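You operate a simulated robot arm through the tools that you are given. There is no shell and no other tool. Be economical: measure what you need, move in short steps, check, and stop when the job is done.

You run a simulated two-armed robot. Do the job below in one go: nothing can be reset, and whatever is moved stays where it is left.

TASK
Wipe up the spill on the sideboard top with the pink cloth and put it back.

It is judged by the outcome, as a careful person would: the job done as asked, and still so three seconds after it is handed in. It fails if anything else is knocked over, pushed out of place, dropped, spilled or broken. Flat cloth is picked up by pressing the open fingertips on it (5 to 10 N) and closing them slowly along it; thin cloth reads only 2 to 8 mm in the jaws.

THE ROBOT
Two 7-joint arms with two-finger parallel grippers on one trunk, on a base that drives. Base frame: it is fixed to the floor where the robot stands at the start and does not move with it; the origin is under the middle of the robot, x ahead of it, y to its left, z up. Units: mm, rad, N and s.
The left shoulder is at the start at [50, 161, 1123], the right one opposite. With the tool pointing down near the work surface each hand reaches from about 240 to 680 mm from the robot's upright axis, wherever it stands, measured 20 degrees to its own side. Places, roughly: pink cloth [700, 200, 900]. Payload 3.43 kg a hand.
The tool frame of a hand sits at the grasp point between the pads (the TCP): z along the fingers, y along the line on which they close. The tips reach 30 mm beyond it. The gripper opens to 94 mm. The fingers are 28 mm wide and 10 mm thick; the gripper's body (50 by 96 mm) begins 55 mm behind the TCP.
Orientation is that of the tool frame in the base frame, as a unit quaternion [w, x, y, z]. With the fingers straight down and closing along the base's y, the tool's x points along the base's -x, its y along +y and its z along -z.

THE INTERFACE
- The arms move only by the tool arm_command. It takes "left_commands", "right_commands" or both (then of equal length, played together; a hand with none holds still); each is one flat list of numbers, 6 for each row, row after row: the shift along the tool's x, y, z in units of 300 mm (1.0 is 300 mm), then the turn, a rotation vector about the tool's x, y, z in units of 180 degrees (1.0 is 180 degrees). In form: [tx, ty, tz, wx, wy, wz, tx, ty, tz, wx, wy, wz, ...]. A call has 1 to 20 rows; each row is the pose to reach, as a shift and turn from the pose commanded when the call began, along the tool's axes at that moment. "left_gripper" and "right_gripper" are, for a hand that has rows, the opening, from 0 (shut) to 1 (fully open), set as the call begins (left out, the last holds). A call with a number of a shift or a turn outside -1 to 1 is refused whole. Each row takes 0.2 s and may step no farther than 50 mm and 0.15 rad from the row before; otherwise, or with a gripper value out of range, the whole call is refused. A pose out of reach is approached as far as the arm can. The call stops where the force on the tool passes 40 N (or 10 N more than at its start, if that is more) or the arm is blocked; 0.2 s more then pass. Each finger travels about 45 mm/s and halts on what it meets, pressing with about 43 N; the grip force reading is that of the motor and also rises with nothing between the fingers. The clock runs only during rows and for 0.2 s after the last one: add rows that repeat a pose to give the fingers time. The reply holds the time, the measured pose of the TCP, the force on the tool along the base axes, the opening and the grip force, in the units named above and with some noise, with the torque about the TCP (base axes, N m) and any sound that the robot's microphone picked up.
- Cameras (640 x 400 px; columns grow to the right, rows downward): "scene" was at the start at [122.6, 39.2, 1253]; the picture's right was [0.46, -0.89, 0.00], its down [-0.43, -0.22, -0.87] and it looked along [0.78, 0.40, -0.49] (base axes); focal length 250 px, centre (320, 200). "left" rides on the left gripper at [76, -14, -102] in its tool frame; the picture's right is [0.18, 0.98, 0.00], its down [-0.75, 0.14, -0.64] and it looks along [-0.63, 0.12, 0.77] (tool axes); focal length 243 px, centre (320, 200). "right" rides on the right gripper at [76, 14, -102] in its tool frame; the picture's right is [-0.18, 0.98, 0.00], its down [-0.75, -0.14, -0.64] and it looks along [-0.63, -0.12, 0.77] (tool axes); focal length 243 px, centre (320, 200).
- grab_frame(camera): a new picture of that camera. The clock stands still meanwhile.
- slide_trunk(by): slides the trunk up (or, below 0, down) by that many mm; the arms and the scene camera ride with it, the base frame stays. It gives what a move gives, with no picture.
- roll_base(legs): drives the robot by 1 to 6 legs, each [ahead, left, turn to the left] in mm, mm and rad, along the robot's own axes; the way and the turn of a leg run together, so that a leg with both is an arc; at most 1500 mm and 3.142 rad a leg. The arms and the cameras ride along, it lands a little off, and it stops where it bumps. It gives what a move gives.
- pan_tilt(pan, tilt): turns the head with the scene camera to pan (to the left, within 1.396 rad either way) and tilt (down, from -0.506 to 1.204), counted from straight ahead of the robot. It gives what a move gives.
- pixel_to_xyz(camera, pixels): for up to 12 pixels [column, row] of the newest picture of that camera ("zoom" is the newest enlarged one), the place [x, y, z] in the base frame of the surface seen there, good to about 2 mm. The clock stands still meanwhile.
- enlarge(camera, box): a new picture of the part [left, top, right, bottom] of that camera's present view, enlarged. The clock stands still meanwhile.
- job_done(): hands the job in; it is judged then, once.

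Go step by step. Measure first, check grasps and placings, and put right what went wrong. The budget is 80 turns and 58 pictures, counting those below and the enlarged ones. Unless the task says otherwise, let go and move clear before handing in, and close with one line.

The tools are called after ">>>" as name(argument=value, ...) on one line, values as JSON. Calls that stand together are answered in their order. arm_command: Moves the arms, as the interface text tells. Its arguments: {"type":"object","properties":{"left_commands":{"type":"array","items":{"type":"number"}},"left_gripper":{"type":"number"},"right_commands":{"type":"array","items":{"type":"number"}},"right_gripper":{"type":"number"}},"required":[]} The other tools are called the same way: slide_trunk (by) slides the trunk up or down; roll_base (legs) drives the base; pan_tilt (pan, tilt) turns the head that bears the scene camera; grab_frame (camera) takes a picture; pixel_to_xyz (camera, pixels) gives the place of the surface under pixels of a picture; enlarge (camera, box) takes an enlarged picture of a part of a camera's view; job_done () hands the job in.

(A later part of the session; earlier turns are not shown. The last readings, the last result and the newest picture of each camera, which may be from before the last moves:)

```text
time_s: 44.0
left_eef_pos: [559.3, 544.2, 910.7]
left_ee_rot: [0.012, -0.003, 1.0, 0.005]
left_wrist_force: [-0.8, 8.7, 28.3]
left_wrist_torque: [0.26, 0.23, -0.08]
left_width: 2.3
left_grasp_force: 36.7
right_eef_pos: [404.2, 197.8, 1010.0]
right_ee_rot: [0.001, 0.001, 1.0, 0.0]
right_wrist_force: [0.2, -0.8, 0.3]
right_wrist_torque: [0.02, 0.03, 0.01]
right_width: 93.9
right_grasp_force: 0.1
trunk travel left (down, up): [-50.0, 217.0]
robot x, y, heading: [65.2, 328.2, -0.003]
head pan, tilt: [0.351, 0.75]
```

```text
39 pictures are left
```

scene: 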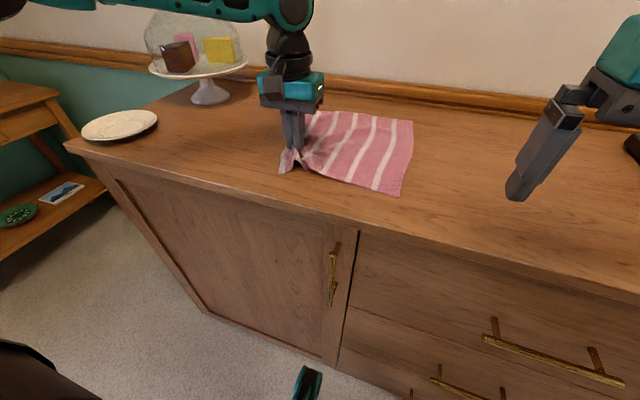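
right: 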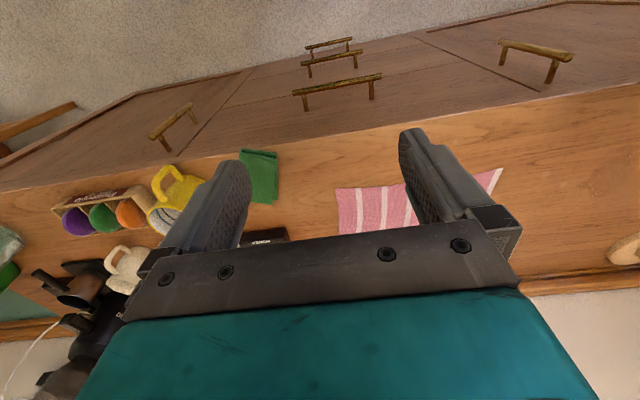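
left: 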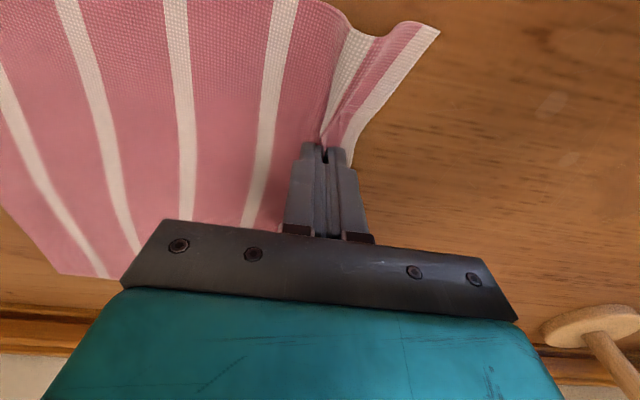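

Scrubbed with 15–28 N. Now I'll release, lift the left hand and retract so I can see the cloth; the right hand will then pull it back by its right edge.

>>> arm_command(left_commands=[0, 0, -0.01, 0, 0, 0, 0, 0, -0.01, 0, 0, 0, 0, 0, -0.01, 0, 0, 0], left_gripper=0.3)

>>> arm_command(left_commands=[0, 0, -0.05, 0, 0, 0, 0, 0, -0.15, 0, 0, 0, 0, 0, -0.3, 0, 0, 0, 0.12, 0.05, -0.35, 0, 0, 0, 0.25, 0.1, -0.4, 0, 0, 0, 0.4, 0.15, -0.4, 0, 0, 0])

>>> grab_frame(camera="scene")

```text
time_s: 44.8
left_eef_pos: [559.3, 544.1, 912.7]
left_ee_rot: [0.01, -0.003, 1.0, 0.005]
left_wrist_force: [-0.3, 0.8, -0.1]
left_wrist_torque: [-0.03, -0.02, 0.01]
left_width: 28.1
left_grasp_force: 0.1
right_eef_pos: [405.5, 197.9, 1009.1]
right_ee_rot: [-0.001, 0.001, 1.0, 0.0]
right_wrist_force: [0.3, -0.1, 0.8]
right_wrist_torque: [0.04, -0.04, -0.02]
right_width: 94.1
right_grasp_force: 0.2
trunk travel left (down, up): [-50.0, 217.0]
robot x, y, heading: [70.3, 332.8, 0.001]
head pan, tilt: [0.351, 0.75]
```

```text
time_s: 46.2
left_eef_pos: [437.7, 586.2, 1031.1]
left_ee_rot: [0.011, -0.004, 1.0, 0.005]
left_wrist_force: [0.9, 0.2, -0.4]
left_wrist_torque: [0.02, -0.01, 0.01]
left_width: 28.2
left_grasp_force: 0.0
right_eef_pos: [404.4, 197.7, 1008.5]
right_ee_rot: [0.001, 0.001, 1.0, 0.0]
right_wrist_force: [0.4, 0.1, 0.7]
right_wrist_torque: [0.0, 0.01, -0.03]
right_width: 94.0
right_grasp_force: 0.1
trunk travel left (down, up): [-50.0, 217.0]
robot x, y, heading: [67.3, 329.8, -0.001]
head pan, tilt: [0.351, 0.75]
```

```text
38 pictures are left
```

scene: 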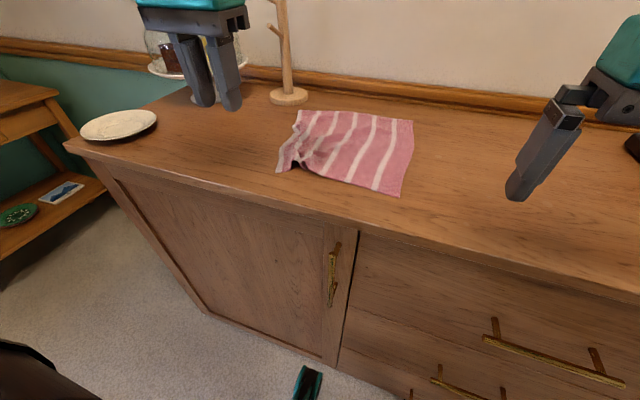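

Released cleanly; the cloth lies over the spill with a ridge at its left end. I'll measure its corners.

>>> pixel_to_xyz(camera="scene", pixels=[[277, 170], [299, 112], [411, 121], [400, 195], [406, 158], [330, 160], [308, 145], [288, 97]])

>>> roll_base(legs=[[0, 160, 0]])

>>> pan_tilt(pan=-0.3, tilt=0.75)

>>> grab_frame(camera="scene")

```text
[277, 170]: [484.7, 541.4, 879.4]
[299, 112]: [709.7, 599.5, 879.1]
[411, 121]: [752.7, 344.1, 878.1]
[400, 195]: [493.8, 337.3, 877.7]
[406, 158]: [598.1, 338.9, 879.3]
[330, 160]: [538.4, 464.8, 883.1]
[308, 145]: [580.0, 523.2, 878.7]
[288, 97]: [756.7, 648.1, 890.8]
```

```text
time_s: 47.6
left_eef_pos: [438.4, 745.3, 1030.6]
left_ee_rot: [0.01, -0.004, 1.0, 0.005]
left_wrist_force: [0.4, -0.1, -0.2]
left_wrist_torque: [-0.02, -0.05, -0.01]
left_width: 28.2
left_grasp_force: 0.0
right_eef_pos: [405.7, 356.7, 1009.3]
right_ee_rot: [0.0, 0.0, 1.0, 0.0]
right_wrist_force: [-0.5, -0.1, 0.4]
right_wrist_torque: [0.02, 0.02, 0.0]
right_width: 94.2
right_grasp_force: 0.1
trunk travel left (down, up): [-50.0, 217.0]
robot x, y, heading: [62.0, 487.4, 0.001]
head pan, tilt: [0.351, 0.75]
```

```text
time_s: 48.6
left_eef_pos: [437.4, 743.8, 1032.1]
left_ee_rot: [0.01, -0.004, 1.0, 0.005]
left_wrist_force: [-1.2, -0.7, 1.3]
left_wrist_torque: [0.0, -0.03, -0.01]
left_width: 28.3
left_grasp_force: 0.1
right_eef_pos: [405.0, 356.0, 1009.2]
right_ee_rot: [0.0, -0.001, 1.0, 0.0]
right_wrist_force: [0.6, -0.6, -0.3]
right_wrist_torque: [-0.01, 0.0, 0.02]
right_width: 93.9
right_grasp_force: 0.0
trunk travel left (down, up): [-50.0, 217.0]
robot x, y, heading: [69.2, 491.3, -0.003]
head pan, tilt: [-0.3, 0.75]
```

```text
37 pictures are left
```

scene: 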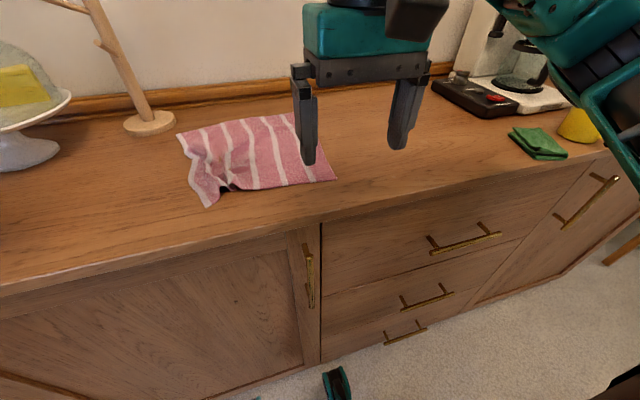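

Right edge of the cloth runs from (494,337) to (753,344). I'll drive 75 mm more to the left, narrow the right gripper, and extend the right hand toward (590,366).

>>> roll_base(legs=[[0, 75, 0]])

>>> arm_command(right_commands=[-0.1, -0.03, 0.02, 0, 0, 0, -0.2, -0.06, 0.04, 0, 0, 0, -0.3, -0.1, 0.06, 0, 0, 0, -0.4, -0.14, 0.1, 0, 0, 0, -0.5, -0.18, 0.14, 0, 0, 0, -0.6, -0.2, 0.17, 0, 0, 0, -0.633, -0.213, 0.2, 0, 0, 0, -0.633, -0.213, 0.2, 0, 0, 0], right_gripper=0.45)

>>> grab_frame(camera="right")

```text
time_s: 49.7
left_eef_pos: [436.8, 819.2, 1032.4]
left_ee_rot: [0.01, -0.005, 1.0, 0.006]
left_wrist_force: [0.2, 1.0, -0.2]
left_wrist_torque: [-0.01, 0.0, -0.04]
left_width: 28.1
left_grasp_force: 0.1
right_eef_pos: [405.6, 430.6, 1009.9]
right_ee_rot: [0.0, -0.001, 1.0, 0.0]
right_wrist_force: [-0.9, 0.2, -0.1]
right_wrist_torque: [-0.02, 0.01, -0.01]
right_width: 94.2
right_grasp_force: 0.1
trunk travel left (down, up): [-50.0, 217.0]
robot x, y, heading: [68.2, 561.4, 0.001]
head pan, tilt: [-0.3, 0.75]
```

```text
time_s: 51.5
left_eef_pos: [438.2, 817.7, 1030.0]
left_ee_rot: [0.01, -0.004, 1.0, 0.005]
left_wrist_force: [-0.4, -0.5, -0.5]
left_wrist_torque: [-0.02, 0.0, 0.01]
left_width: 28.2
left_grasp_force: 0.2
right_eef_pos: [595.1, 365.2, 948.0]
right_ee_rot: [0.0, 0.0, 1.0, 0.0]
right_wrist_force: [-0.5, 0.8, -0.2]
right_wrist_torque: [0.03, 0.0, -0.03]
right_width: 42.5
right_grasp_force: 0.1
trunk travel left (down, up): [-50.0, 217.0]
robot x, y, heading: [63.3, 561.4, -0.001]
head pan, tilt: [-0.3, 0.75]
```

```text
36 pictures are left
```

right: 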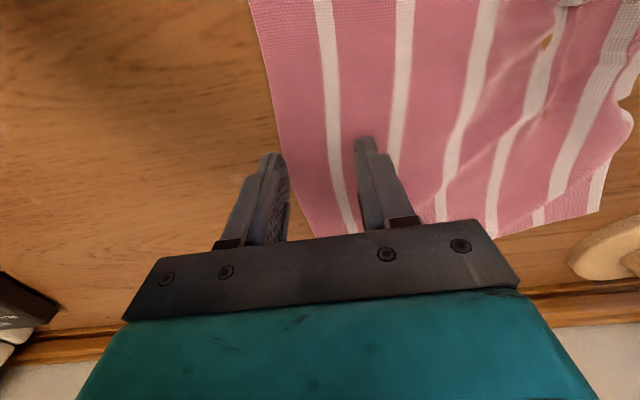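

The right hand reached (595,365); brown absorbed stain shows on the cloth at (547,42). Lowering to just above the cloth and checking the edge.

>>> arm_command(right_commands=[-0.03, 0, 0.05, 0, 0, 0, -0.03, 0, 0.1, 0, 0, 0, -0.03, 0, 0.1, 0, 0, 0])

>>> grab_frame(camera="right")

```text
time_s: 52.3
left_eef_pos: [437.9, 818.2, 1030.2]
left_ee_rot: [0.01, -0.004, 1.0, 0.006]
left_wrist_force: [-0.3, 1.0, -0.1]
left_wrist_torque: [0.02, 0.0, 0.01]
left_width: 28.3
left_grasp_force: 0.1
right_eef_pos: [605.0, 366.5, 917.8]
right_ee_rot: [0.0, 0.0, 1.0, 0.0]
right_wrist_force: [-0.2, -0.5, -0.3]
right_wrist_torque: [-0.02, 0.01, 0.01]
right_width: 42.4
right_grasp_force: 0.0
trunk travel left (down, up): [-50.0, 217.0]
robot x, y, heading: [68.1, 563.0, -0.003]
head pan, tilt: [-0.3, 0.75]
```

```text
35 pictures are left
```

right: 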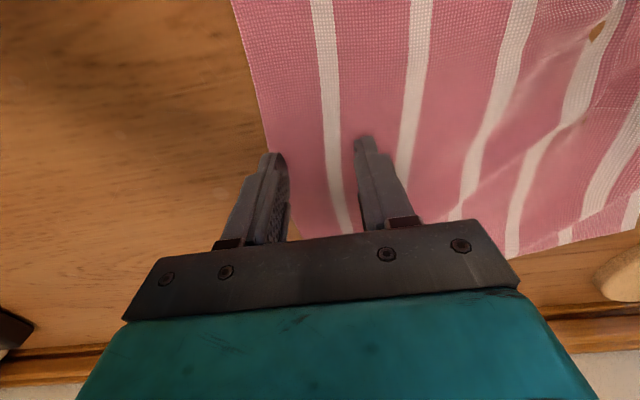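

The outer tip straddles the edge; shift 8 mm inward and press down gently.

>>> arm_command(right_commands=[0, 0.027, 0, 0, 0, 0, 0, 0.027, 0.015, 0, 0, 0, 0, 0.027, 0.026, 0, 0, 0, 0, 0.027, 0.026, 0, 0, 0])

```text
time_s: 53.3
left_eef_pos: [436.8, 819.5, 1031.5]
left_ee_rot: [0.011, -0.005, 1.0, 0.005]
left_wrist_force: [-0.1, 0.1, -0.3]
left_wrist_torque: [-0.02, 0.02, -0.02]
left_width: 28.1
left_grasp_force: 0.1
right_eef_pos: [603.2, 374.6, 912.4]
right_ee_rot: [0.0, 0.0, 1.0, 0.0]
right_wrist_force: [1.3, 0.0, 5.0]
right_wrist_torque: [-0.13, -0.02, 0.03]
right_width: 42.6
right_grasp_force: 0.0
trunk travel left (down, up): [-50.0, 217.0]
robot x, y, heading: [67.1, 565.6, -0.001]
head pan, tilt: [-0.3, 0.75]
```

5 N, biased to the outer finger. Slight tilt trim, a touch more press, and close stepwise.

>>> arm_command(right_commands=[0, 0, 0.003, 0.0015, 0, 0, 0, 0, 0.003, 0.0015, 0, 0])

>>> arm_command(right_commands=[0, 0, 0, 0, 0, 0, 0, 0, 0, 0, 0, 0], right_gripper=0.33)

>>> arm_command(right_commands=[0, 0, 0, 0, 0, 0, 0, 0, 0, 0, 0, 0], right_gripper=0.22)

>>> arm_command(right_commands=[0, 0, 0, 0, 0, 0, 0, 0, 0, 0, 0, 0], right_gripper=0.12)

>>> arm_command(right_commands=[0, 0, 0, 0, 0, 0, 0, 0, 0, 0, 0, 0, 0, 0, 0, 0, 0, 0], right_gripper=0)

>>> grab_frame(camera="right")

```text
time_s: 53.9
left_eef_pos: [437.4, 819.6, 1031.8]
left_ee_rot: [0.011, -0.005, 1.0, 0.005]
left_wrist_force: [-0.1, -0.4, -0.6]
left_wrist_torque: [0.01, 0.0, -0.01]
left_width: 28.2
left_grasp_force: 0.0
right_eef_pos: [604.4, 374.1, 911.2]
right_ee_rot: [0.002, 0.001, 1.0, -0.002]
right_wrist_force: [1.5, 0.6, 11.7]
right_wrist_torque: [-0.03, -0.03, 0.01]
right_width: 42.3
right_grasp_force: 0.0
trunk travel left (down, up): [-50.0, 217.0]
robot x, y, heading: [65.9, 560.1, 0.002]
head pan, tilt: [-0.3, 0.75]
```

```text
time_s: 54.5
left_eef_pos: [436.9, 818.3, 1031.3]
left_ee_rot: [0.011, -0.004, 1.0, 0.005]
left_wrist_force: [-0.4, -0.5, -0.2]
left_wrist_torque: [0.04, 0.01, -0.05]
left_width: 28.2
left_grasp_force: 0.0
right_eef_pos: [603.4, 374.2, 911.7]
right_ee_rot: [0.002, -0.001, 1.0, -0.002]
right_wrist_force: [0.1, 0.3, 13.6]
right_wrist_torque: [-0.05, 0.03, 0.02]
right_width: 31.3
right_grasp_force: 0.3
trunk travel left (down, up): [-50.0, 217.0]
robot x, y, heading: [66.1, 564.0, -0.003]
head pan, tilt: [-0.3, 0.75]
```

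```text
time_s: 55.1
left_eef_pos: [436.4, 819.5, 1031.3]
left_ee_rot: [0.011, -0.004, 1.0, 0.004]
left_wrist_force: [-0.3, 0.4, -0.2]
left_wrist_torque: [0.0, 0.01, -0.01]
left_width: 28.1
left_grasp_force: 0.1
right_eef_pos: [604.3, 374.2, 911.7]
right_ee_rot: [0.002, 0.001, 1.0, -0.002]
right_wrist_force: [0.5, -0.3, 15.4]
right_wrist_torque: [-0.08, 0.05, 0.02]
right_width: 20.3
right_grasp_force: 0.0
trunk travel left (down, up): [-50.0, 217.0]
robot x, y, heading: [64.8, 562.6, 0.0]
head pan, tilt: [-0.3, 0.75]
```

```text
time_s: 55.7
left_eef_pos: [436.1, 818.8, 1030.4]
left_ee_rot: [0.01, -0.005, 1.0, 0.005]
left_wrist_force: [-0.4, 0.1, 0.3]
left_wrist_torque: [0.03, 0.04, 0.01]
left_width: 28.2
left_grasp_force: 0.1
right_eef_pos: [603.7, 375.1, 911.6]
right_ee_rot: [0.002, 0.0, 1.0, -0.003]
right_wrist_force: [0.5, -0.8, 16.2]
right_wrist_torque: [-0.13, 0.06, 0.01]
right_width: 10.7
right_grasp_force: 0.1
trunk travel left (down, up): [-50.0, 217.0]
robot x, y, heading: [66.9, 557.5, -0.004]
head pan, tilt: [-0.3, 0.75]
```

```text
time_s: 56.5
left_eef_pos: [436.4, 818.1, 1032.0]
left_ee_rot: [0.01, -0.005, 1.0, 0.006]
left_wrist_force: [-0.2, 0.8, -0.6]
left_wrist_torque: [0.03, -0.02, 0.01]
left_width: 28.2
left_grasp_force: 0.0
right_eef_pos: [603.6, 375.6, 912.0]
right_ee_rot: [0.001, 0.001, 1.0, -0.002]
right_wrist_force: [-0.2, 1.2, 17.6]
right_wrist_torque: [-0.01, 0.09, -0.03]
right_width: 2.2
right_grasp_force: 36.9
trunk travel left (down, up): [-50.0, 217.0]
robot x, y, heading: [62.3, 563.0, 0.0]
head pan, tilt: [-0.3, 0.75]
```

```text
34 pictures are left
```

right: 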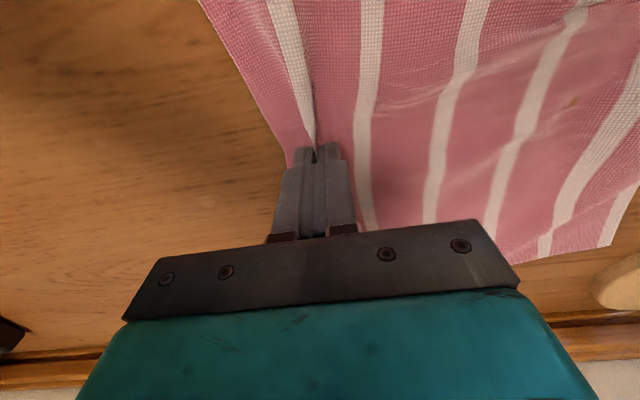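

Gripped (2.2 mm, 37 N). Easing the press and dragging right 150 mm, then looking at the spill area.

>>> arm_command(right_commands=[0, 0, -0.01, 0, 0, 0, -0.03, 0, -0.01, 0, 0, 0])

>>> roll_base(legs=[[0, -150, 0]])

>>> pan_tilt(pan=-0.1, tilt=0.75)

>>> grab_frame(camera="scene")

```text
time_s: 57.1
left_eef_pos: [438.5, 819.6, 1031.2]
left_ee_rot: [0.011, -0.005, 1.0, 0.005]
left_wrist_force: [0.0, -0.1, -0.4]
left_wrist_torque: [0.01, 0.04, -0.02]
left_width: 28.5
left_grasp_force: 0.0
right_eef_pos: [612.9, 374.1, 913.0]
right_ee_rot: [-0.001, 0.001, 1.0, -0.003]
right_wrist_force: [-0.8, -0.6, 0.8]
right_wrist_torque: [-0.03, 0.02, 0.0]
right_width: 2.0
right_grasp_force: 37.1
trunk travel left (down, up): [-50.0, 217.0]
robot x, y, heading: [64.7, 561.7, 0.004]
head pan, tilt: [-0.3, 0.75]
```

```text
time_s: 58.5
left_eef_pos: [437.4, 667.8, 1031.9]
left_ee_rot: [0.01, -0.005, 1.0, 0.006]
left_wrist_force: [-0.1, 0.4, -0.4]
left_wrist_torque: [0.03, -0.02, 0.03]
left_width: 28.3
left_grasp_force: 0.0
right_eef_pos: [611.9, 223.9, 912.9]
right_ee_rot: [0.0, 0.0, 1.0, -0.001]
right_wrist_force: [-0.4, 0.7, 0.4]
right_wrist_torque: [0.01, 0.0, 0.01]
right_width: 2.4
right_grasp_force: 36.8
trunk travel left (down, up): [-50.0, 217.0]
robot x, y, heading: [64.0, 410.9, 0.004]
head pan, tilt: [-0.3, 0.75]
```

```text
time_s: 59.2
left_eef_pos: [436.8, 668.2, 1032.5]
left_ee_rot: [0.011, -0.005, 1.0, 0.005]
left_wrist_force: [0.5, 0.2, 0.6]
left_wrist_torque: [-0.04, -0.01, -0.01]
left_width: 28.0
left_grasp_force: 0.0
right_eef_pos: [612.7, 223.6, 913.3]
right_ee_rot: [0.0, 0.0, 1.0, -0.002]
right_wrist_force: [0.1, -0.3, -0.2]
right_wrist_torque: [-0.04, 0.01, 0.0]
right_width: 2.3
right_grasp_force: 36.2
trunk travel left (down, up): [-50.0, 217.0]
robot x, y, heading: [65.5, 409.6, 0.005]
head pan, tilt: [-0.099, 0.75]
```

```text
33 pictures are left
```

scene: 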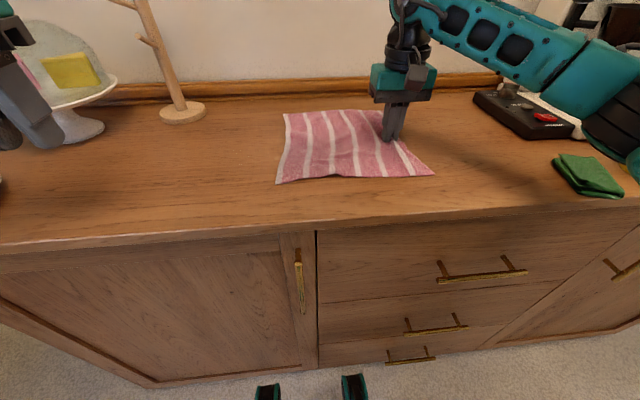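

The table where the spill was looks clean; I'll zoom to verify.

>>> enlarge(camera="scene", box=[150, 90, 310, 190])

>>> pixel_to_xyz(camera="scene", pixels=[[277, 183], [285, 113], [433, 174], [210, 150], [270, 170], [540, 30], [580, 90], [620, 110]])

```text
4.00 times, centred on (230, 140) of scene
```

zoom: 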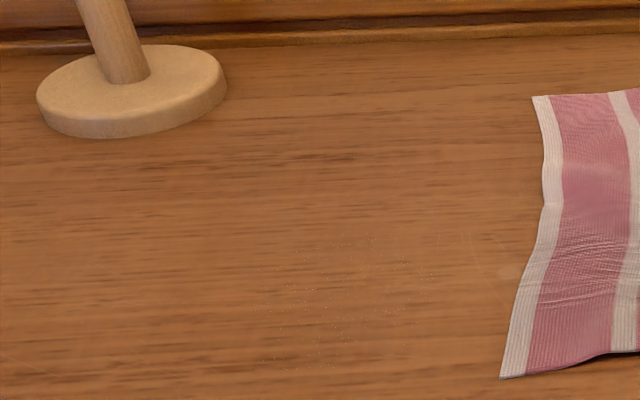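

```text
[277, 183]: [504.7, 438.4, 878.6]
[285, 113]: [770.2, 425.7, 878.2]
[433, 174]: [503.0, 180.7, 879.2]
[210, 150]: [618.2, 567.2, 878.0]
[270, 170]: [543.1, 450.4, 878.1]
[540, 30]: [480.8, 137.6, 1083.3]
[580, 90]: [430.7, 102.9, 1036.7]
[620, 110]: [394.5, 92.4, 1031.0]
```

Mostly clean, but a droplet remains at zoom (508,272) and faint specks around (340,270). Let me locate them.

>>> pixel_to_xyz(camera="zoom", pixels=[[508, 272], [340, 240], [340, 300], [270, 360], [430, 260], [260, 300], [500, 330], [415, 350]])

>>> enlarge(camera="scene", box=[210, 140, 290, 190])

```text
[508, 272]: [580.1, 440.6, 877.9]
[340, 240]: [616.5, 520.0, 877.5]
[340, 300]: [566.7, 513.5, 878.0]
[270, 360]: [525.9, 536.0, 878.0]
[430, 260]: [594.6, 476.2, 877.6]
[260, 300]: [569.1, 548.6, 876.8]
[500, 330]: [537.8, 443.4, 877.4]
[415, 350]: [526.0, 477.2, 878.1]
```

```text
8.00 times, centred on (250, 165) of scene
```

zoom: 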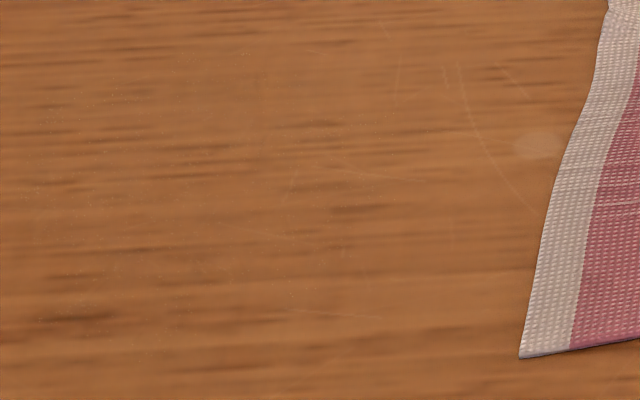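

Specks are barely visible, but the pale droplet at (580,441) is still there. I'll do a second, firmer pass: release with the right hand, regrip the left edge with the left hand.

>>> arm_command(right_commands=[0, 0, 0, 0, 0, 0, 0, 0, 0, 0, 0, 0, 0, 0, -0.01, 0, 0, 0], right_gripper=0.3)

>>> arm_command(right_commands=[0, 0, -0.1, 0, 0, 0, 0, 0, -0.2, 0, 0, 0, 0.1, 0, -0.3, 0, 0, 0, 0.25, 0, -0.35, 0, 0, 0, 0.4, 0, -0.4, 0, 0, 0, 0.55, 0, -0.4, 0, 0, 0])

>>> roll_base(legs=[[0, -210, 0]])

>>> pan_tilt(pan=0.35, tilt=0.75)

>>> grab_frame(camera="scene")

```text
time_s: 60.0
left_eef_pos: [436.9, 667.8, 1031.2]
left_ee_rot: [0.01, -0.004, 1.0, 0.006]
left_wrist_force: [0.6, 0.5, -0.4]
left_wrist_torque: [-0.04, -0.04, 0.0]
left_width: 28.0
left_grasp_force: 0.1
right_eef_pos: [614.1, 223.6, 916.0]
right_ee_rot: [0.0, -0.001, 1.0, -0.003]
right_wrist_force: [0.6, -0.3, 0.2]
right_wrist_torque: [0.02, 0.03, -0.02]
right_width: 28.2
right_grasp_force: 0.0
trunk travel left (down, up): [-50.0, 217.0]
robot x, y, heading: [62.2, 414.4, -0.002]
head pan, tilt: [-0.099, 0.75]
```

```text
time_s: 61.4
left_eef_pos: [437.8, 668.0, 1031.9]
left_ee_rot: [0.01, -0.004, 1.0, 0.005]
left_wrist_force: [-0.2, -0.3, -0.7]
left_wrist_torque: [0.01, -0.01, -0.02]
left_width: 28.3
left_grasp_force: 0.1
right_eef_pos: [446.1, 224.5, 1035.8]
right_ee_rot: [0.0, 0.0, 1.0, -0.003]
right_wrist_force: [-0.1, 1.0, -0.1]
right_wrist_torque: [0.0, 0.0, 0.02]
right_width: 28.1
right_grasp_force: 0.0
trunk travel left (down, up): [-50.0, 217.0]
robot x, y, heading: [65.5, 410.3, -0.001]
head pan, tilt: [-0.099, 0.75]
```

```text
time_s: 63.0
left_eef_pos: [437.2, 457.7, 1031.2]
left_ee_rot: [0.011, -0.005, 1.0, 0.005]
left_wrist_force: [0.4, 0.2, -0.5]
left_wrist_torque: [0.0, -0.03, -0.01]
left_width: 28.1
left_grasp_force: 0.0
right_eef_pos: [446.6, 14.3, 1035.2]
right_ee_rot: [-0.001, 0.001, 1.0, -0.002]
right_wrist_force: [0.6, -0.1, -0.5]
right_wrist_torque: [0.05, -0.01, 0.02]
right_width: 28.2
right_grasp_force: 0.0
trunk travel left (down, up): [-50.0, 217.0]
robot x, y, heading: [66.9, 204.4, -0.005]
head pan, tilt: [-0.099, 0.75]
```

```text
time_s: 64.0
left_eef_pos: [438.3, 458.6, 1031.1]
left_ee_rot: [0.011, -0.004, 1.0, 0.004]
left_wrist_force: [-0.5, -0.5, 0.1]
left_wrist_torque: [0.04, -0.01, 0.03]
left_width: 28.5
left_grasp_force: 0.0
right_eef_pos: [447.2, 14.2, 1034.9]
right_ee_rot: [0.001, 0.0, 1.0, -0.002]
right_wrist_force: [-0.3, 0.0, -1.2]
right_wrist_torque: [-0.01, 0.0, -0.01]
right_width: 28.1
right_grasp_force: 0.0
trunk travel left (down, up): [-50.0, 217.0]
robot x, y, heading: [62.1, 201.6, -0.001]
head pan, tilt: [0.351, 0.75]
```

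```text
30 pictures are left
```

scene: 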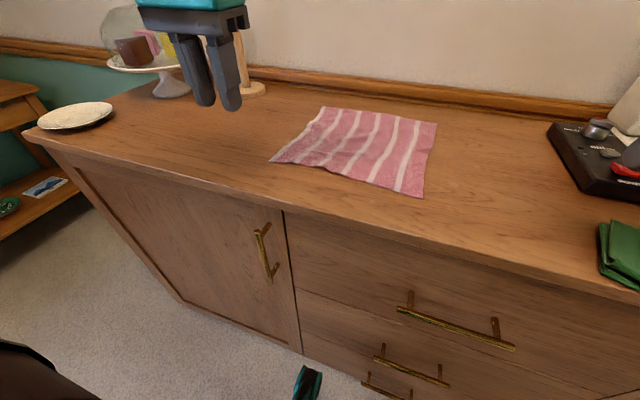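

Cloth lies well; left edge at y≈433 near x 575. Moving the left hand over (572,405), with a small tilt correction.

>>> arm_command(left_commands=[-0.1, -0.03, 0.05, 0.001, 0.003, 0, -0.2, -0.07, 0.1, 0.0022, 0.007, 0, -0.3, -0.11, 0.16, 0.0022, 0.007, 0, -0.4, -0.15, 0.24, 0.0022, 0.007, 0, -0.447, -0.177, 0.32, 0.0022, 0.007, 0, -0.447, -0.177, 0.375, 0.0022, 0.007, 0, -0.447, -0.177, 0.375, 0.0022, 0.007, 0], left_gripper=0.45)

>>> grab_frame(camera="left")

```text
time_s: 65.5
left_eef_pos: [573.4, 407.0, 920.2]
left_ee_rot: [-0.001, -0.004, 1.0, 0.002]
left_wrist_force: [-0.1, -1.4, -0.5]
left_wrist_torque: [0.02, 0.01, 0.0]
left_width: 42.2
left_grasp_force: 0.1
right_eef_pos: [446.4, 14.6, 1035.2]
right_ee_rot: [0.0, -0.001, 1.0, -0.003]
right_wrist_force: [-0.5, 0.0, -0.5]
right_wrist_torque: [0.0, 0.0, -0.03]
right_width: 28.4
right_grasp_force: 0.0
trunk travel left (down, up): [-50.0, 217.0]
robot x, y, heading: [65.3, 203.4, -0.002]
head pan, tilt: [0.351, 0.75]
```

```text
29 pictures are left
```

left: 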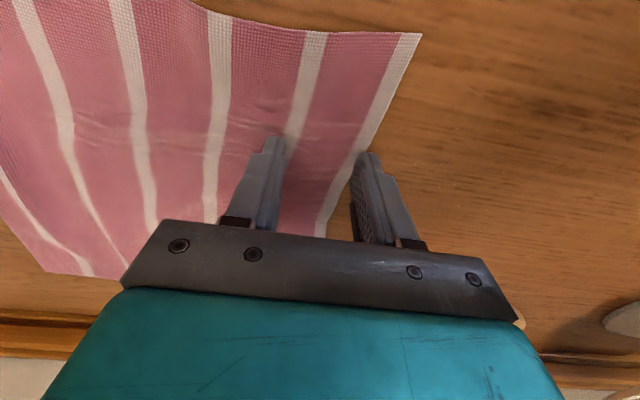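

Outer tip is at the very edge; shift 9 mm inward and press.

>>> arm_command(left_commands=[0, -0.03, 0, 0, 0, 0, 0, -0.03, 0.02, 0, 0, 0, 0, -0.03, 0.034, 0, 0, 0, 0, -0.03, 0.034, 0, 0, 0])

```text
time_s: 66.5
left_eef_pos: [573.4, 397.6, 910.6]
left_ee_rot: [-0.001, -0.004, 1.0, 0.002]
left_wrist_force: [0.8, 0.9, 5.3]
left_wrist_torque: [0.05, 0.0, -0.04]
left_width: 42.2
left_grasp_force: 0.1
right_eef_pos: [447.7, 14.3, 1035.2]
right_ee_rot: [0.001, 0.0, 1.0, -0.003]
right_wrist_force: [-1.2, 0.0, 1.0]
right_wrist_torque: [0.02, 0.03, 0.01]
right_width: 28.1
right_grasp_force: 0.1
trunk travel left (down, up): [-50.0, 217.0]
robot x, y, heading: [65.2, 203.7, 0.003]
head pan, tilt: [0.351, 0.75]
```

Even 5 N contact. A bit more press, then close in steps.

>>> arm_command(left_commands=[0, 0, 0.003, 0, 0, 0, 0, 0, 0.003, 0, 0, 0], left_gripper=0.35)

>>> arm_command(left_commands=[0, 0, 0, 0, 0, 0, 0, 0, 0, 0, 0, 0], left_gripper=0.24)

>>> arm_command(left_commands=[0, 0, 0, 0, 0, 0, 0, 0, 0, 0, 0, 0], left_gripper=0.13)

>>> arm_command(left_commands=[0, 0, 0, 0, 0, 0, 0, 0, 0, 0, 0, 0, 0, 0, 0, 0, 0, 0], left_gripper=0)

>>> grab_frame(camera="left")

```text
time_s: 67.2
left_eef_pos: [574.3, 397.8, 911.1]
left_ee_rot: [0.002, -0.005, 1.0, 0.002]
left_wrist_force: [0.4, 0.8, 11.9]
left_wrist_torque: [0.12, -0.03, 0.01]
left_width: 32.0
left_grasp_force: 0.1
right_eef_pos: [447.4, 12.8, 1036.0]
right_ee_rot: [0.0, 0.0, 1.0, -0.002]
right_wrist_force: [-0.3, -0.7, -0.2]
right_wrist_torque: [0.01, 0.0, 0.0]
right_width: 28.1
right_grasp_force: 0.0
trunk travel left (down, up): [-50.0, 217.0]
robot x, y, heading: [70.7, 202.8, -0.001]
head pan, tilt: [0.351, 0.75]
```

```text
time_s: 67.8
left_eef_pos: [574.6, 398.3, 910.5]
left_ee_rot: [0.0, -0.004, 1.0, 0.002]
left_wrist_force: [1.6, 1.4, 16.9]
left_wrist_torque: [0.21, -0.04, 0.0]
left_width: 22.8
left_grasp_force: 0.1
right_eef_pos: [446.2, 14.6, 1037.2]
right_ee_rot: [0.001, 0.0, 1.0, -0.002]
right_wrist_force: [-0.2, 0.1, 0.4]
right_wrist_torque: [-0.02, 0.01, 0.01]
right_width: 28.1
right_grasp_force: 0.0
trunk travel left (down, up): [-50.0, 217.0]
robot x, y, heading: [64.8, 200.9, -0.003]
head pan, tilt: [0.351, 0.75]
```

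```text
time_s: 68.3
left_eef_pos: [573.3, 397.3, 912.3]
left_ee_rot: [0.0, -0.005, 1.0, 0.002]
left_wrist_force: [0.4, 2.7, 18.8]
left_wrist_torque: [0.23, -0.01, -0.02]
left_width: 11.5
left_grasp_force: 0.1
right_eef_pos: [446.1, 13.5, 1036.3]
right_ee_rot: [0.001, 0.0, 1.0, -0.002]
right_wrist_force: [-0.3, 0.3, 0.6]
right_wrist_torque: [-0.02, 0.03, 0.03]
right_width: 28.3
right_grasp_force: 0.1
trunk travel left (down, up): [-50.0, 217.0]
robot x, y, heading: [65.8, 202.3, -0.004]
head pan, tilt: [0.351, 0.75]
```

```text
time_s: 69.2
left_eef_pos: [573.9, 398.1, 911.5]
left_ee_rot: [0.0, -0.005, 1.0, 0.002]
left_wrist_force: [1.3, 4.8, 21.4]
left_wrist_torque: [0.24, -0.04, -0.01]
left_width: 2.5
left_grasp_force: 37.0
right_eef_pos: [446.3, 13.4, 1035.8]
right_ee_rot: [0.0, 0.0, 1.0, -0.002]
right_wrist_force: [0.6, 0.4, 0.7]
right_wrist_torque: [0.02, -0.01, 0.04]
right_width: 27.9
right_grasp_force: 0.1
trunk travel left (down, up): [-50.0, 217.0]
robot x, y, heading: [65.4, 203.4, 0.004]
head pan, tilt: [0.351, 0.75]
```

```text
28 pictures are left
```

left: 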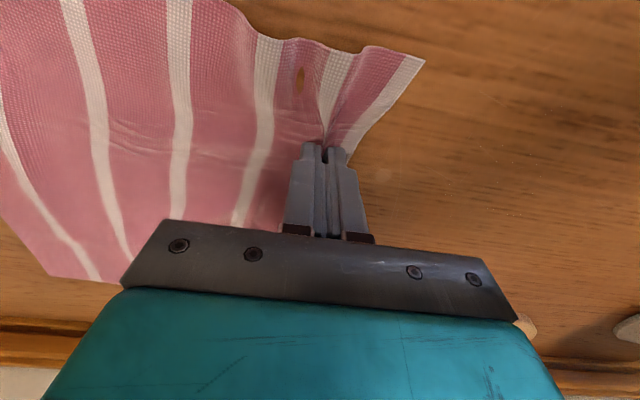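

Gripped (2.5 mm). I'll ease to ~12 N, scrub around the droplets (552,401) and (580,441), then stroke left with the base.

>>> arm_command(left_commands=[0.04, 0, -0.005, 0, 0, 0, 0.08, 0, -0.005, 0, 0, 0, 0.08, 0.05, -0.005, 0, 0, 0, 0, 0.05, -0.005, 0, 0, 0, 0, 0.1, -0.005, 0, 0, 0, 0.06, 0.1, -0.005, 0, 0, 0, -0.02, 0.14, -0.005, 0, 0, 0, -0.02, 0.2, -0.005, 0, 0, 0, 0, 0.14, -0.005, 0, 0, 0, 0, 0.2, -0.005, 0, 0, 0])

>>> roll_base(legs=[[0, 85, 0], [0, -60, 0], [0, 60, 0]])

>>> arm_command(left_commands=[-0.06, 0, 0, 0, 0, 0, -0.11, 0, 0, 0, 0, 0])

>>> roll_base(legs=[[0, -70, 0], [0, 75, 0]])

>>> arm_command(left_commands=[0.1, 0, 0, 0, 0, 0, 0.21, 0, 0, 0, 0, 0])

>>> roll_base(legs=[[0, -70, 0], [0, 75, 0]])

```text
time_s: 71.3
left_eef_pos: [573.5, 458.1, 911.5]
left_ee_rot: [-0.001, -0.005, 1.0, 0.002]
left_wrist_force: [0.2, -3.1, 4.2]
left_wrist_torque: [-0.01, -0.01, -0.07]
left_width: 2.4
left_grasp_force: 36.9
right_eef_pos: [446.7, 14.5, 1035.6]
right_ee_rot: [0.001, 0.0, 1.0, -0.001]
right_wrist_force: [0.4, 0.3, -0.5]
right_wrist_torque: [-0.02, 0.02, 0.0]
right_width: 28.2
right_grasp_force: 0.0
trunk travel left (down, up): [-50.0, 217.0]
robot x, y, heading: [66.1, 205.5, 0.002]
head pan, tilt: [0.351, 0.75]
```

```text
time_s: 73.6
left_eef_pos: [574.2, 544.4, 911.5]
left_ee_rot: [-0.001, -0.005, 1.0, 0.002]
left_wrist_force: [-0.1, 1.9, 2.7]
left_wrist_torque: [0.07, -0.04, -0.04]
left_width: 1.9
left_grasp_force: 36.8
right_eef_pos: [446.6, 98.7, 1035.4]
right_ee_rot: [0.001, 0.001, 1.0, -0.003]
right_wrist_force: [0.0, 0.0, -0.3]
right_wrist_torque: [-0.01, 0.0, -0.05]
right_width: 28.4
right_grasp_force: 0.0
trunk travel left (down, up): [-50.0, 217.0]
robot x, y, heading: [65.6, 290.6, 0.001]
head pan, tilt: [0.351, 0.75]
```

```text
time_s: 74.2
left_eef_pos: [607.5, 543.7, 911.5]
left_ee_rot: [-0.002, -0.005, 1.0, 0.002]
left_wrist_force: [-0.5, 0.2, 1.0]
left_wrist_torque: [0.0, 0.01, -0.02]
left_width: 2.2
left_grasp_force: 36.9
right_eef_pos: [446.8, 98.4, 1035.7]
right_ee_rot: [0.001, -0.001, 1.0, -0.003]
right_wrist_force: [-0.7, -0.5, 0.3]
right_wrist_torque: [0.0, -0.01, -0.02]
right_width: 28.1
right_grasp_force: 0.0
trunk travel left (down, up): [-50.0, 217.0]
robot x, y, heading: [71.1, 284.2, -0.005]
head pan, tilt: [0.351, 0.75]
```

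```text
time_s: 75.8
left_eef_pos: [607.6, 548.5, 911.7]
left_ee_rot: [0.0, -0.004, 1.0, 0.002]
left_wrist_force: [0.6, 1.1, 1.8]
left_wrist_torque: [0.06, 0.01, 0.02]
left_width: 2.4
left_grasp_force: 36.8
right_eef_pos: [446.7, 104.9, 1036.3]
right_ee_rot: [0.001, 0.001, 1.0, -0.003]
right_wrist_force: [0.9, 0.2, -0.3]
right_wrist_torque: [-0.02, -0.01, -0.01]
right_width: 27.9
right_grasp_force: 0.0
trunk travel left (down, up): [-50.0, 217.0]
robot x, y, heading: [65.4, 294.2, -0.004]
head pan, tilt: [0.351, 0.75]
```

```text
time_s: 76.4
left_eef_pos: [544.3, 549.6, 912.3]
left_ee_rot: [0.001, -0.005, 1.0, 0.001]
left_wrist_force: [0.4, 0.3, 5.3]
left_wrist_torque: [0.02, 0.03, -0.03]
left_width: 2.2
left_grasp_force: 36.4
right_eef_pos: [446.5, 103.4, 1036.2]
right_ee_rot: [0.001, 0.0, 1.0, -0.002]
right_wrist_force: [0.6, 0.3, 0.8]
right_wrist_torque: [0.04, 0.02, 0.03]
right_width: 28.1
right_grasp_force: 0.0
trunk travel left (down, up): [-50.0, 217.0]
robot x, y, heading: [67.9, 290.9, -0.002]
head pan, tilt: [0.351, 0.75]
```

```text
time_s: 78.1
left_eef_pos: [543.8, 555.5, 910.6]
left_ee_rot: [0.002, -0.005, 1.0, 0.002]
left_wrist_force: [-0.2, 3.9, 10.6]
left_wrist_torque: [0.15, -0.03, 0.0]
left_width: 2.2
left_grasp_force: 36.5
right_eef_pos: [446.6, 108.7, 1035.3]
right_ee_rot: [0.001, 0.001, 1.0, -0.004]
right_wrist_force: [0.8, -0.4, -0.2]
right_wrist_torque: [0.07, 0.01, -0.04]
right_width: 28.2
right_grasp_force: 0.0
trunk travel left (down, up): [-50.0, 217.0]
robot x, y, heading: [65.5, 294.4, -0.006]
head pan, tilt: [0.351, 0.75]
```

Pressure was low on the middle strokes. I'll press firmer and run longer strokes back over y≈400–550 at x≈575 and 555.

>>> arm_command(left_commands=[-0.06, 0, 0.002, 0, 0, 0, -0.11, 0, 0.005, 0, 0, 0])

>>> roll_base(legs=[[0, -150, 0], [0, 50, 0], [0, -50, 0]])

>>> arm_command(left_commands=[0.04, 0, 0, 0, 0, 0, 0.09, 0, 0, 0, 0, 0, 0.05, 0.04, 0, 0, 0, 0, 0.09, 0.06, 0, 0, 0, 0, 0.02, 0.06, 0, 0, 0, 0, 0, 0.1, 0, 0, 0, 0, 0, 0.03, 0, 0, 0, 0])

>>> roll_base(legs=[[0, 150, 0]])

>>> grab_frame(camera="scene")

```text
time_s: 78.7
left_eef_pos: [576.6, 554.4, 912.1]
left_ee_rot: [0.0, -0.006, 1.0, 0.003]
left_wrist_force: [-2.8, 0.8, 9.5]
left_wrist_torque: [-0.01, 0.14, -0.03]
left_width: 2.3
left_grasp_force: 36.9
right_eef_pos: [446.7, 108.5, 1036.1]
right_ee_rot: [0.001, 0.001, 1.0, -0.001]
right_wrist_force: [-0.1, 0.1, 0.1]
right_wrist_torque: [0.0, 0.03, -0.02]
right_width: 28.3
right_grasp_force: 0.0
trunk travel left (down, up): [-50.0, 217.0]
robot x, y, heading: [64.7, 297.4, -0.005]
head pan, tilt: [0.351, 0.75]
```

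```text
time_s: 80.8
left_eef_pos: [579.1, 455.1, 911.7]
left_ee_rot: [0.003, -0.005, 1.0, 0.0]
left_wrist_force: [-0.1, -0.4, 1.0]
left_wrist_torque: [-0.03, 0.03, -0.03]
left_width: 2.1
left_grasp_force: 37.3
right_eef_pos: [447.3, 9.8, 1036.2]
right_ee_rot: [0.001, 0.001, 1.0, -0.002]
right_wrist_force: [1.0, 0.5, -0.4]
right_wrist_torque: [-0.02, -0.02, -0.02]
right_width: 28.3
right_grasp_force: 0.1
trunk travel left (down, up): [-50.0, 217.0]
robot x, y, heading: [69.1, 201.3, -0.004]
head pan, tilt: [0.351, 0.75]
stopped in leg 3: the robot was blocked; the commanded pose is now the measured one
```

```text
time_s: 82.4
left_eef_pos: [579.0, 463.4, 912.0]
left_ee_rot: [0.002, -0.004, 1.0, 0.002]
left_wrist_force: [-0.3, 0.2, 0.7]
left_wrist_torque: [-0.04, -0.01, -0.01]
left_width: 2.2
left_grasp_force: 37.1
right_eef_pos: [446.8, 10.2, 1035.9]
right_ee_rot: [0.001, 0.001, 1.0, -0.002]
right_wrist_force: [0.0, 0.4, -0.1]
right_wrist_torque: [-0.01, -0.01, 0.03]
right_width: 28.2
right_grasp_force: 0.1
trunk travel left (down, up): [-50.0, 217.0]
robot x, y, heading: [67.4, 196.9, -0.003]
head pan, tilt: [0.351, 0.75]
```

```text
time_s: 83.8
left_eef_pos: [578.6, 612.0, 912.2]
left_ee_rot: [0.003, -0.005, 1.0, 0.002]
left_wrist_force: [0.6, 0.3, 0.3]
left_wrist_torque: [0.02, 0.03, 0.02]
left_width: 2.2
left_grasp_force: 37.4
right_eef_pos: [447.7, 159.0, 1035.6]
right_ee_rot: [0.0, 0.001, 1.0, -0.002]
right_wrist_force: [-0.3, -0.4, -0.1]
right_wrist_torque: [-0.03, -0.01, 0.0]
right_width: 28.2
right_grasp_force: 0.0
trunk travel left (down, up): [-50.0, 217.0]
robot x, y, heading: [68.9, 346.2, -0.003]
head pan, tilt: [0.351, 0.75]
```

```text
27 pictures are left
```

scene: 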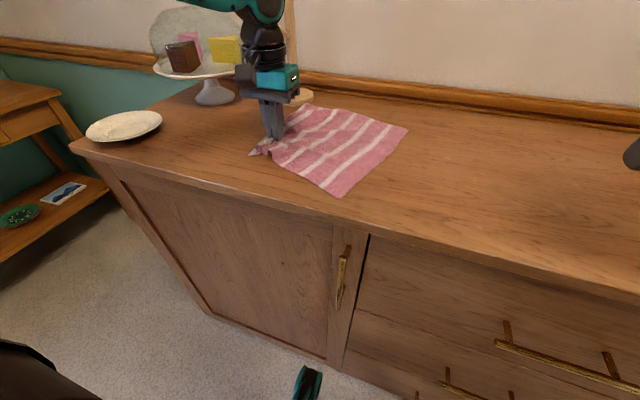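

I overshot to y≈612; the cloth's far corner is close to the mug tree base near (300,100). Checking closely.

>>> enlarge(camera="scene", box=[240, 70, 420, 200])

>>> pixel_to_xyz(camera="scene", pixels=[[408, 129], [342, 195], [306, 106], [310, 96], [385, 150]])

```text
3.08 times, centred on (330, 135) of scene
```

zoom: 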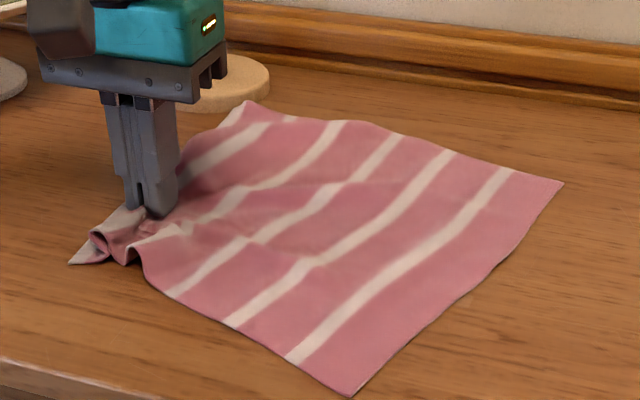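

```text
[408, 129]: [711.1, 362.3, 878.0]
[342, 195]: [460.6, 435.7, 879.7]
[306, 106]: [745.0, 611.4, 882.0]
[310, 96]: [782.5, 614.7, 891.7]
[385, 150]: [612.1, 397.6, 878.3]
```

The cloth just abuts the mug tree base but the tree hasn't moved. I'll release here, lift and retract, then inspect, and later pull the cloth away to the right.

>>> arm_command(left_commands=[0, 0, 0, 0, 0, 0, 0, 0, -0.005, 0, 0, 0, 0, 0, -0.01, 0, 0, 0], left_gripper=0.3)

>>> arm_command(left_commands=[0, 0, -0.05, 0, 0, 0, 0, 0, -0.15, 0, 0, 0, 0, 0, -0.3, 0, 0, 0, 0.12, 0.02, -0.35, 0, 0, 0, 0.25, 0.04, -0.4, 0, 0, 0, 0.4, 0.05, -0.4, 0, 0, 0, 0.47, 0.05, -0.4, 0, 0, 0])

>>> roll_base(legs=[[0, 230, 0]])

>>> pan_tilt(pan=-0.2, tilt=0.75)

>>> grab_frame(camera="scene")

```text
time_s: 84.6
left_eef_pos: [578.6, 612.1, 915.3]
left_ee_rot: [0.002, -0.005, 1.0, 0.001]
left_wrist_force: [0.6, -1.0, -1.1]
left_wrist_torque: [-0.01, -0.01, 0.0]
left_width: 28.3
left_grasp_force: 0.0
right_eef_pos: [447.8, 158.1, 1035.4]
right_ee_rot: [0.0, 0.001, 1.0, -0.002]
right_wrist_force: [-0.2, 0.2, 0.8]
right_wrist_torque: [-0.03, 0.02, 0.0]
right_width: 28.0
right_grasp_force: 0.0
trunk travel left (down, up): [-50.0, 217.0]
robot x, y, heading: [64.7, 346.4, 0.001]
head pan, tilt: [0.351, 0.75]
```

```text
time_s: 86.2
left_eef_pos: [435.7, 624.8, 1034.6]
left_ee_rot: [0.003, -0.004, 1.0, 0.002]
left_wrist_force: [-0.4, 1.2, 0.1]
left_wrist_torque: [-0.01, -0.04, 0.03]
left_width: 28.0
left_grasp_force: 0.1
right_eef_pos: [447.5, 157.7, 1034.5]
right_ee_rot: [0.001, 0.001, 1.0, -0.002]
right_wrist_force: [-0.1, 0.8, -0.6]
right_wrist_torque: [-0.02, 0.0, -0.04]
right_width: 28.1
right_grasp_force: 0.0
trunk travel left (down, up): [-50.0, 217.0]
robot x, y, heading: [66.6, 344.5, -0.004]
head pan, tilt: [0.351, 0.75]
```

```text
time_s: 87.9
left_eef_pos: [437.3, 856.8, 1034.3]
left_ee_rot: [0.003, -0.005, 1.0, 0.002]
left_wrist_force: [0.8, 0.1, 0.2]
left_wrist_torque: [-0.02, 0.0, -0.01]
left_width: 28.1
left_grasp_force: 0.1
right_eef_pos: [448.4, 389.2, 1035.7]
right_ee_rot: [0.0, 0.0, 1.0, -0.003]
right_wrist_force: [-0.4, 0.7, -0.6]
right_wrist_torque: [0.03, 0.02, 0.03]
right_width: 28.2
right_grasp_force: 0.1
trunk travel left (down, up): [-50.0, 217.0]
robot x, y, heading: [64.6, 574.1, 0.002]
head pan, tilt: [0.351, 0.75]
```

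```text
time_s: 88.9
left_eef_pos: [437.1, 856.1, 1035.1]
left_ee_rot: [0.002, -0.005, 1.0, 0.002]
left_wrist_force: [0.3, 0.6, -0.5]
left_wrist_torque: [0.0, 0.0, 0.0]
left_width: 28.3
left_grasp_force: 0.1
right_eef_pos: [448.5, 388.8, 1035.4]
right_ee_rot: [0.001, 0.0, 1.0, -0.001]
right_wrist_force: [-0.3, -0.7, 0.4]
right_wrist_torque: [0.02, 0.02, -0.01]
right_width: 28.3
right_grasp_force: 0.0
trunk travel left (down, up): [-50.0, 217.0]
robot x, y, heading: [63.7, 575.8, -0.003]
head pan, tilt: [-0.201, 0.75]
```

```text
25 pictures are left
```

scene: 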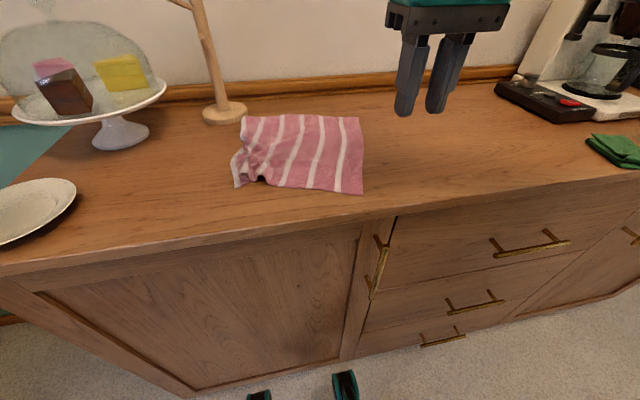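

Measure the cloth's corners from this viewpoint.

>>> pixel_to_xyz(camera="scene", pixels=[[359, 118], [362, 193], [361, 170], [361, 150], [244, 118], [237, 187], [225, 110]])

```text
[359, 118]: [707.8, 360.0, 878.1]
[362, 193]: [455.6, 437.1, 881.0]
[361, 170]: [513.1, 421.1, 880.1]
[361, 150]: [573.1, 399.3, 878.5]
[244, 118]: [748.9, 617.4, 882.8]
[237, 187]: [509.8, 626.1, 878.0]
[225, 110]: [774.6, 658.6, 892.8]
```

Right edge runs (456,437)–(708,360), so the cloth is rotated ~15°. Pulling near its near-right part will rotate it back; moving the right hand over (528,444).

>>> arm_command(right_commands=[-0.1, 0.06, 0.05, 0, 0, 0, -0.2, 0.12, 0.1, 0, 0, 0, -0.267, 0.183, 0.2, 0, 0, 0, -0.267, 0.183, 0.3, 0, 0, 0, -0.267, 0.183, 0.38, 0, 0, 0, -0.267, 0.183, 0.38, 0, 0, 0], right_gripper=0.45)

>>> grab_frame(camera="right")

```text
time_s: 90.3
left_eef_pos: [436.1, 855.7, 1034.2]
left_ee_rot: [0.002, -0.005, 1.0, 0.001]
left_wrist_force: [-0.8, 0.1, -0.3]
left_wrist_torque: [0.02, 0.01, -0.02]
left_width: 28.2
left_grasp_force: 0.0
right_eef_pos: [527.8, 442.7, 922.1]
right_ee_rot: [0.0, 0.0, 1.0, -0.002]
right_wrist_force: [-0.6, -0.7, 1.2]
right_wrist_torque: [0.03, 0.02, 0.03]
right_width: 42.2
right_grasp_force: 0.0
trunk travel left (down, up): [-50.0, 217.0]
robot x, y, heading: [67.1, 575.5, 0.004]
head pan, tilt: [-0.201, 0.75]
```

```text
24 pictures are left
```

right: 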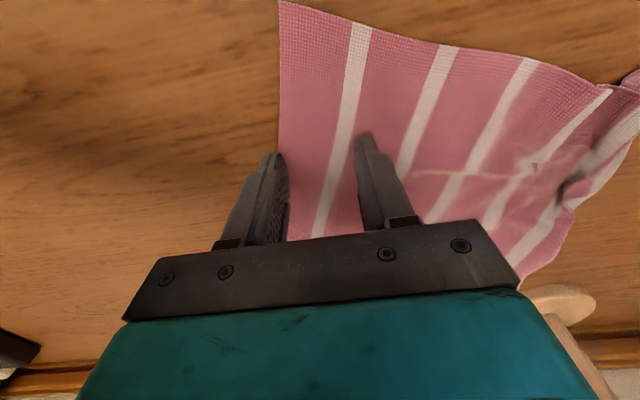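

Good pose; shift 9 mm inward and press.

>>> arm_command(right_commands=[0, 0.03, 0, 0, 0, 0, 0, 0.03, 0.02, 0, 0, 0, 0, 0.03, 0.034, 0, 0, 0, 0, 0.03, 0.042, 0, 0, 0, 0, 0.03, 0.042, 0, 0, 0])

```text
time_s: 91.5
left_eef_pos: [435.3, 855.8, 1035.1]
left_ee_rot: [0.003, -0.006, 1.0, 0.002]
left_wrist_force: [0.8, 0.3, -0.3]
left_wrist_torque: [0.01, -0.01, 0.02]
left_width: 28.1
left_grasp_force: 0.1
right_eef_pos: [527.2, 453.5, 911.1]
right_ee_rot: [0.004, 0.001, 1.0, -0.002]
right_wrist_force: [-1.4, -2.8, 19.5]
right_wrist_torque: [-0.26, 0.09, 0.02]
right_width: 42.5
right_grasp_force: 0.4
trunk travel left (down, up): [-50.0, 217.0]
robot x, y, heading: [67.3, 573.7, 0.001]
head pan, tilt: [-0.201, 0.75]
```

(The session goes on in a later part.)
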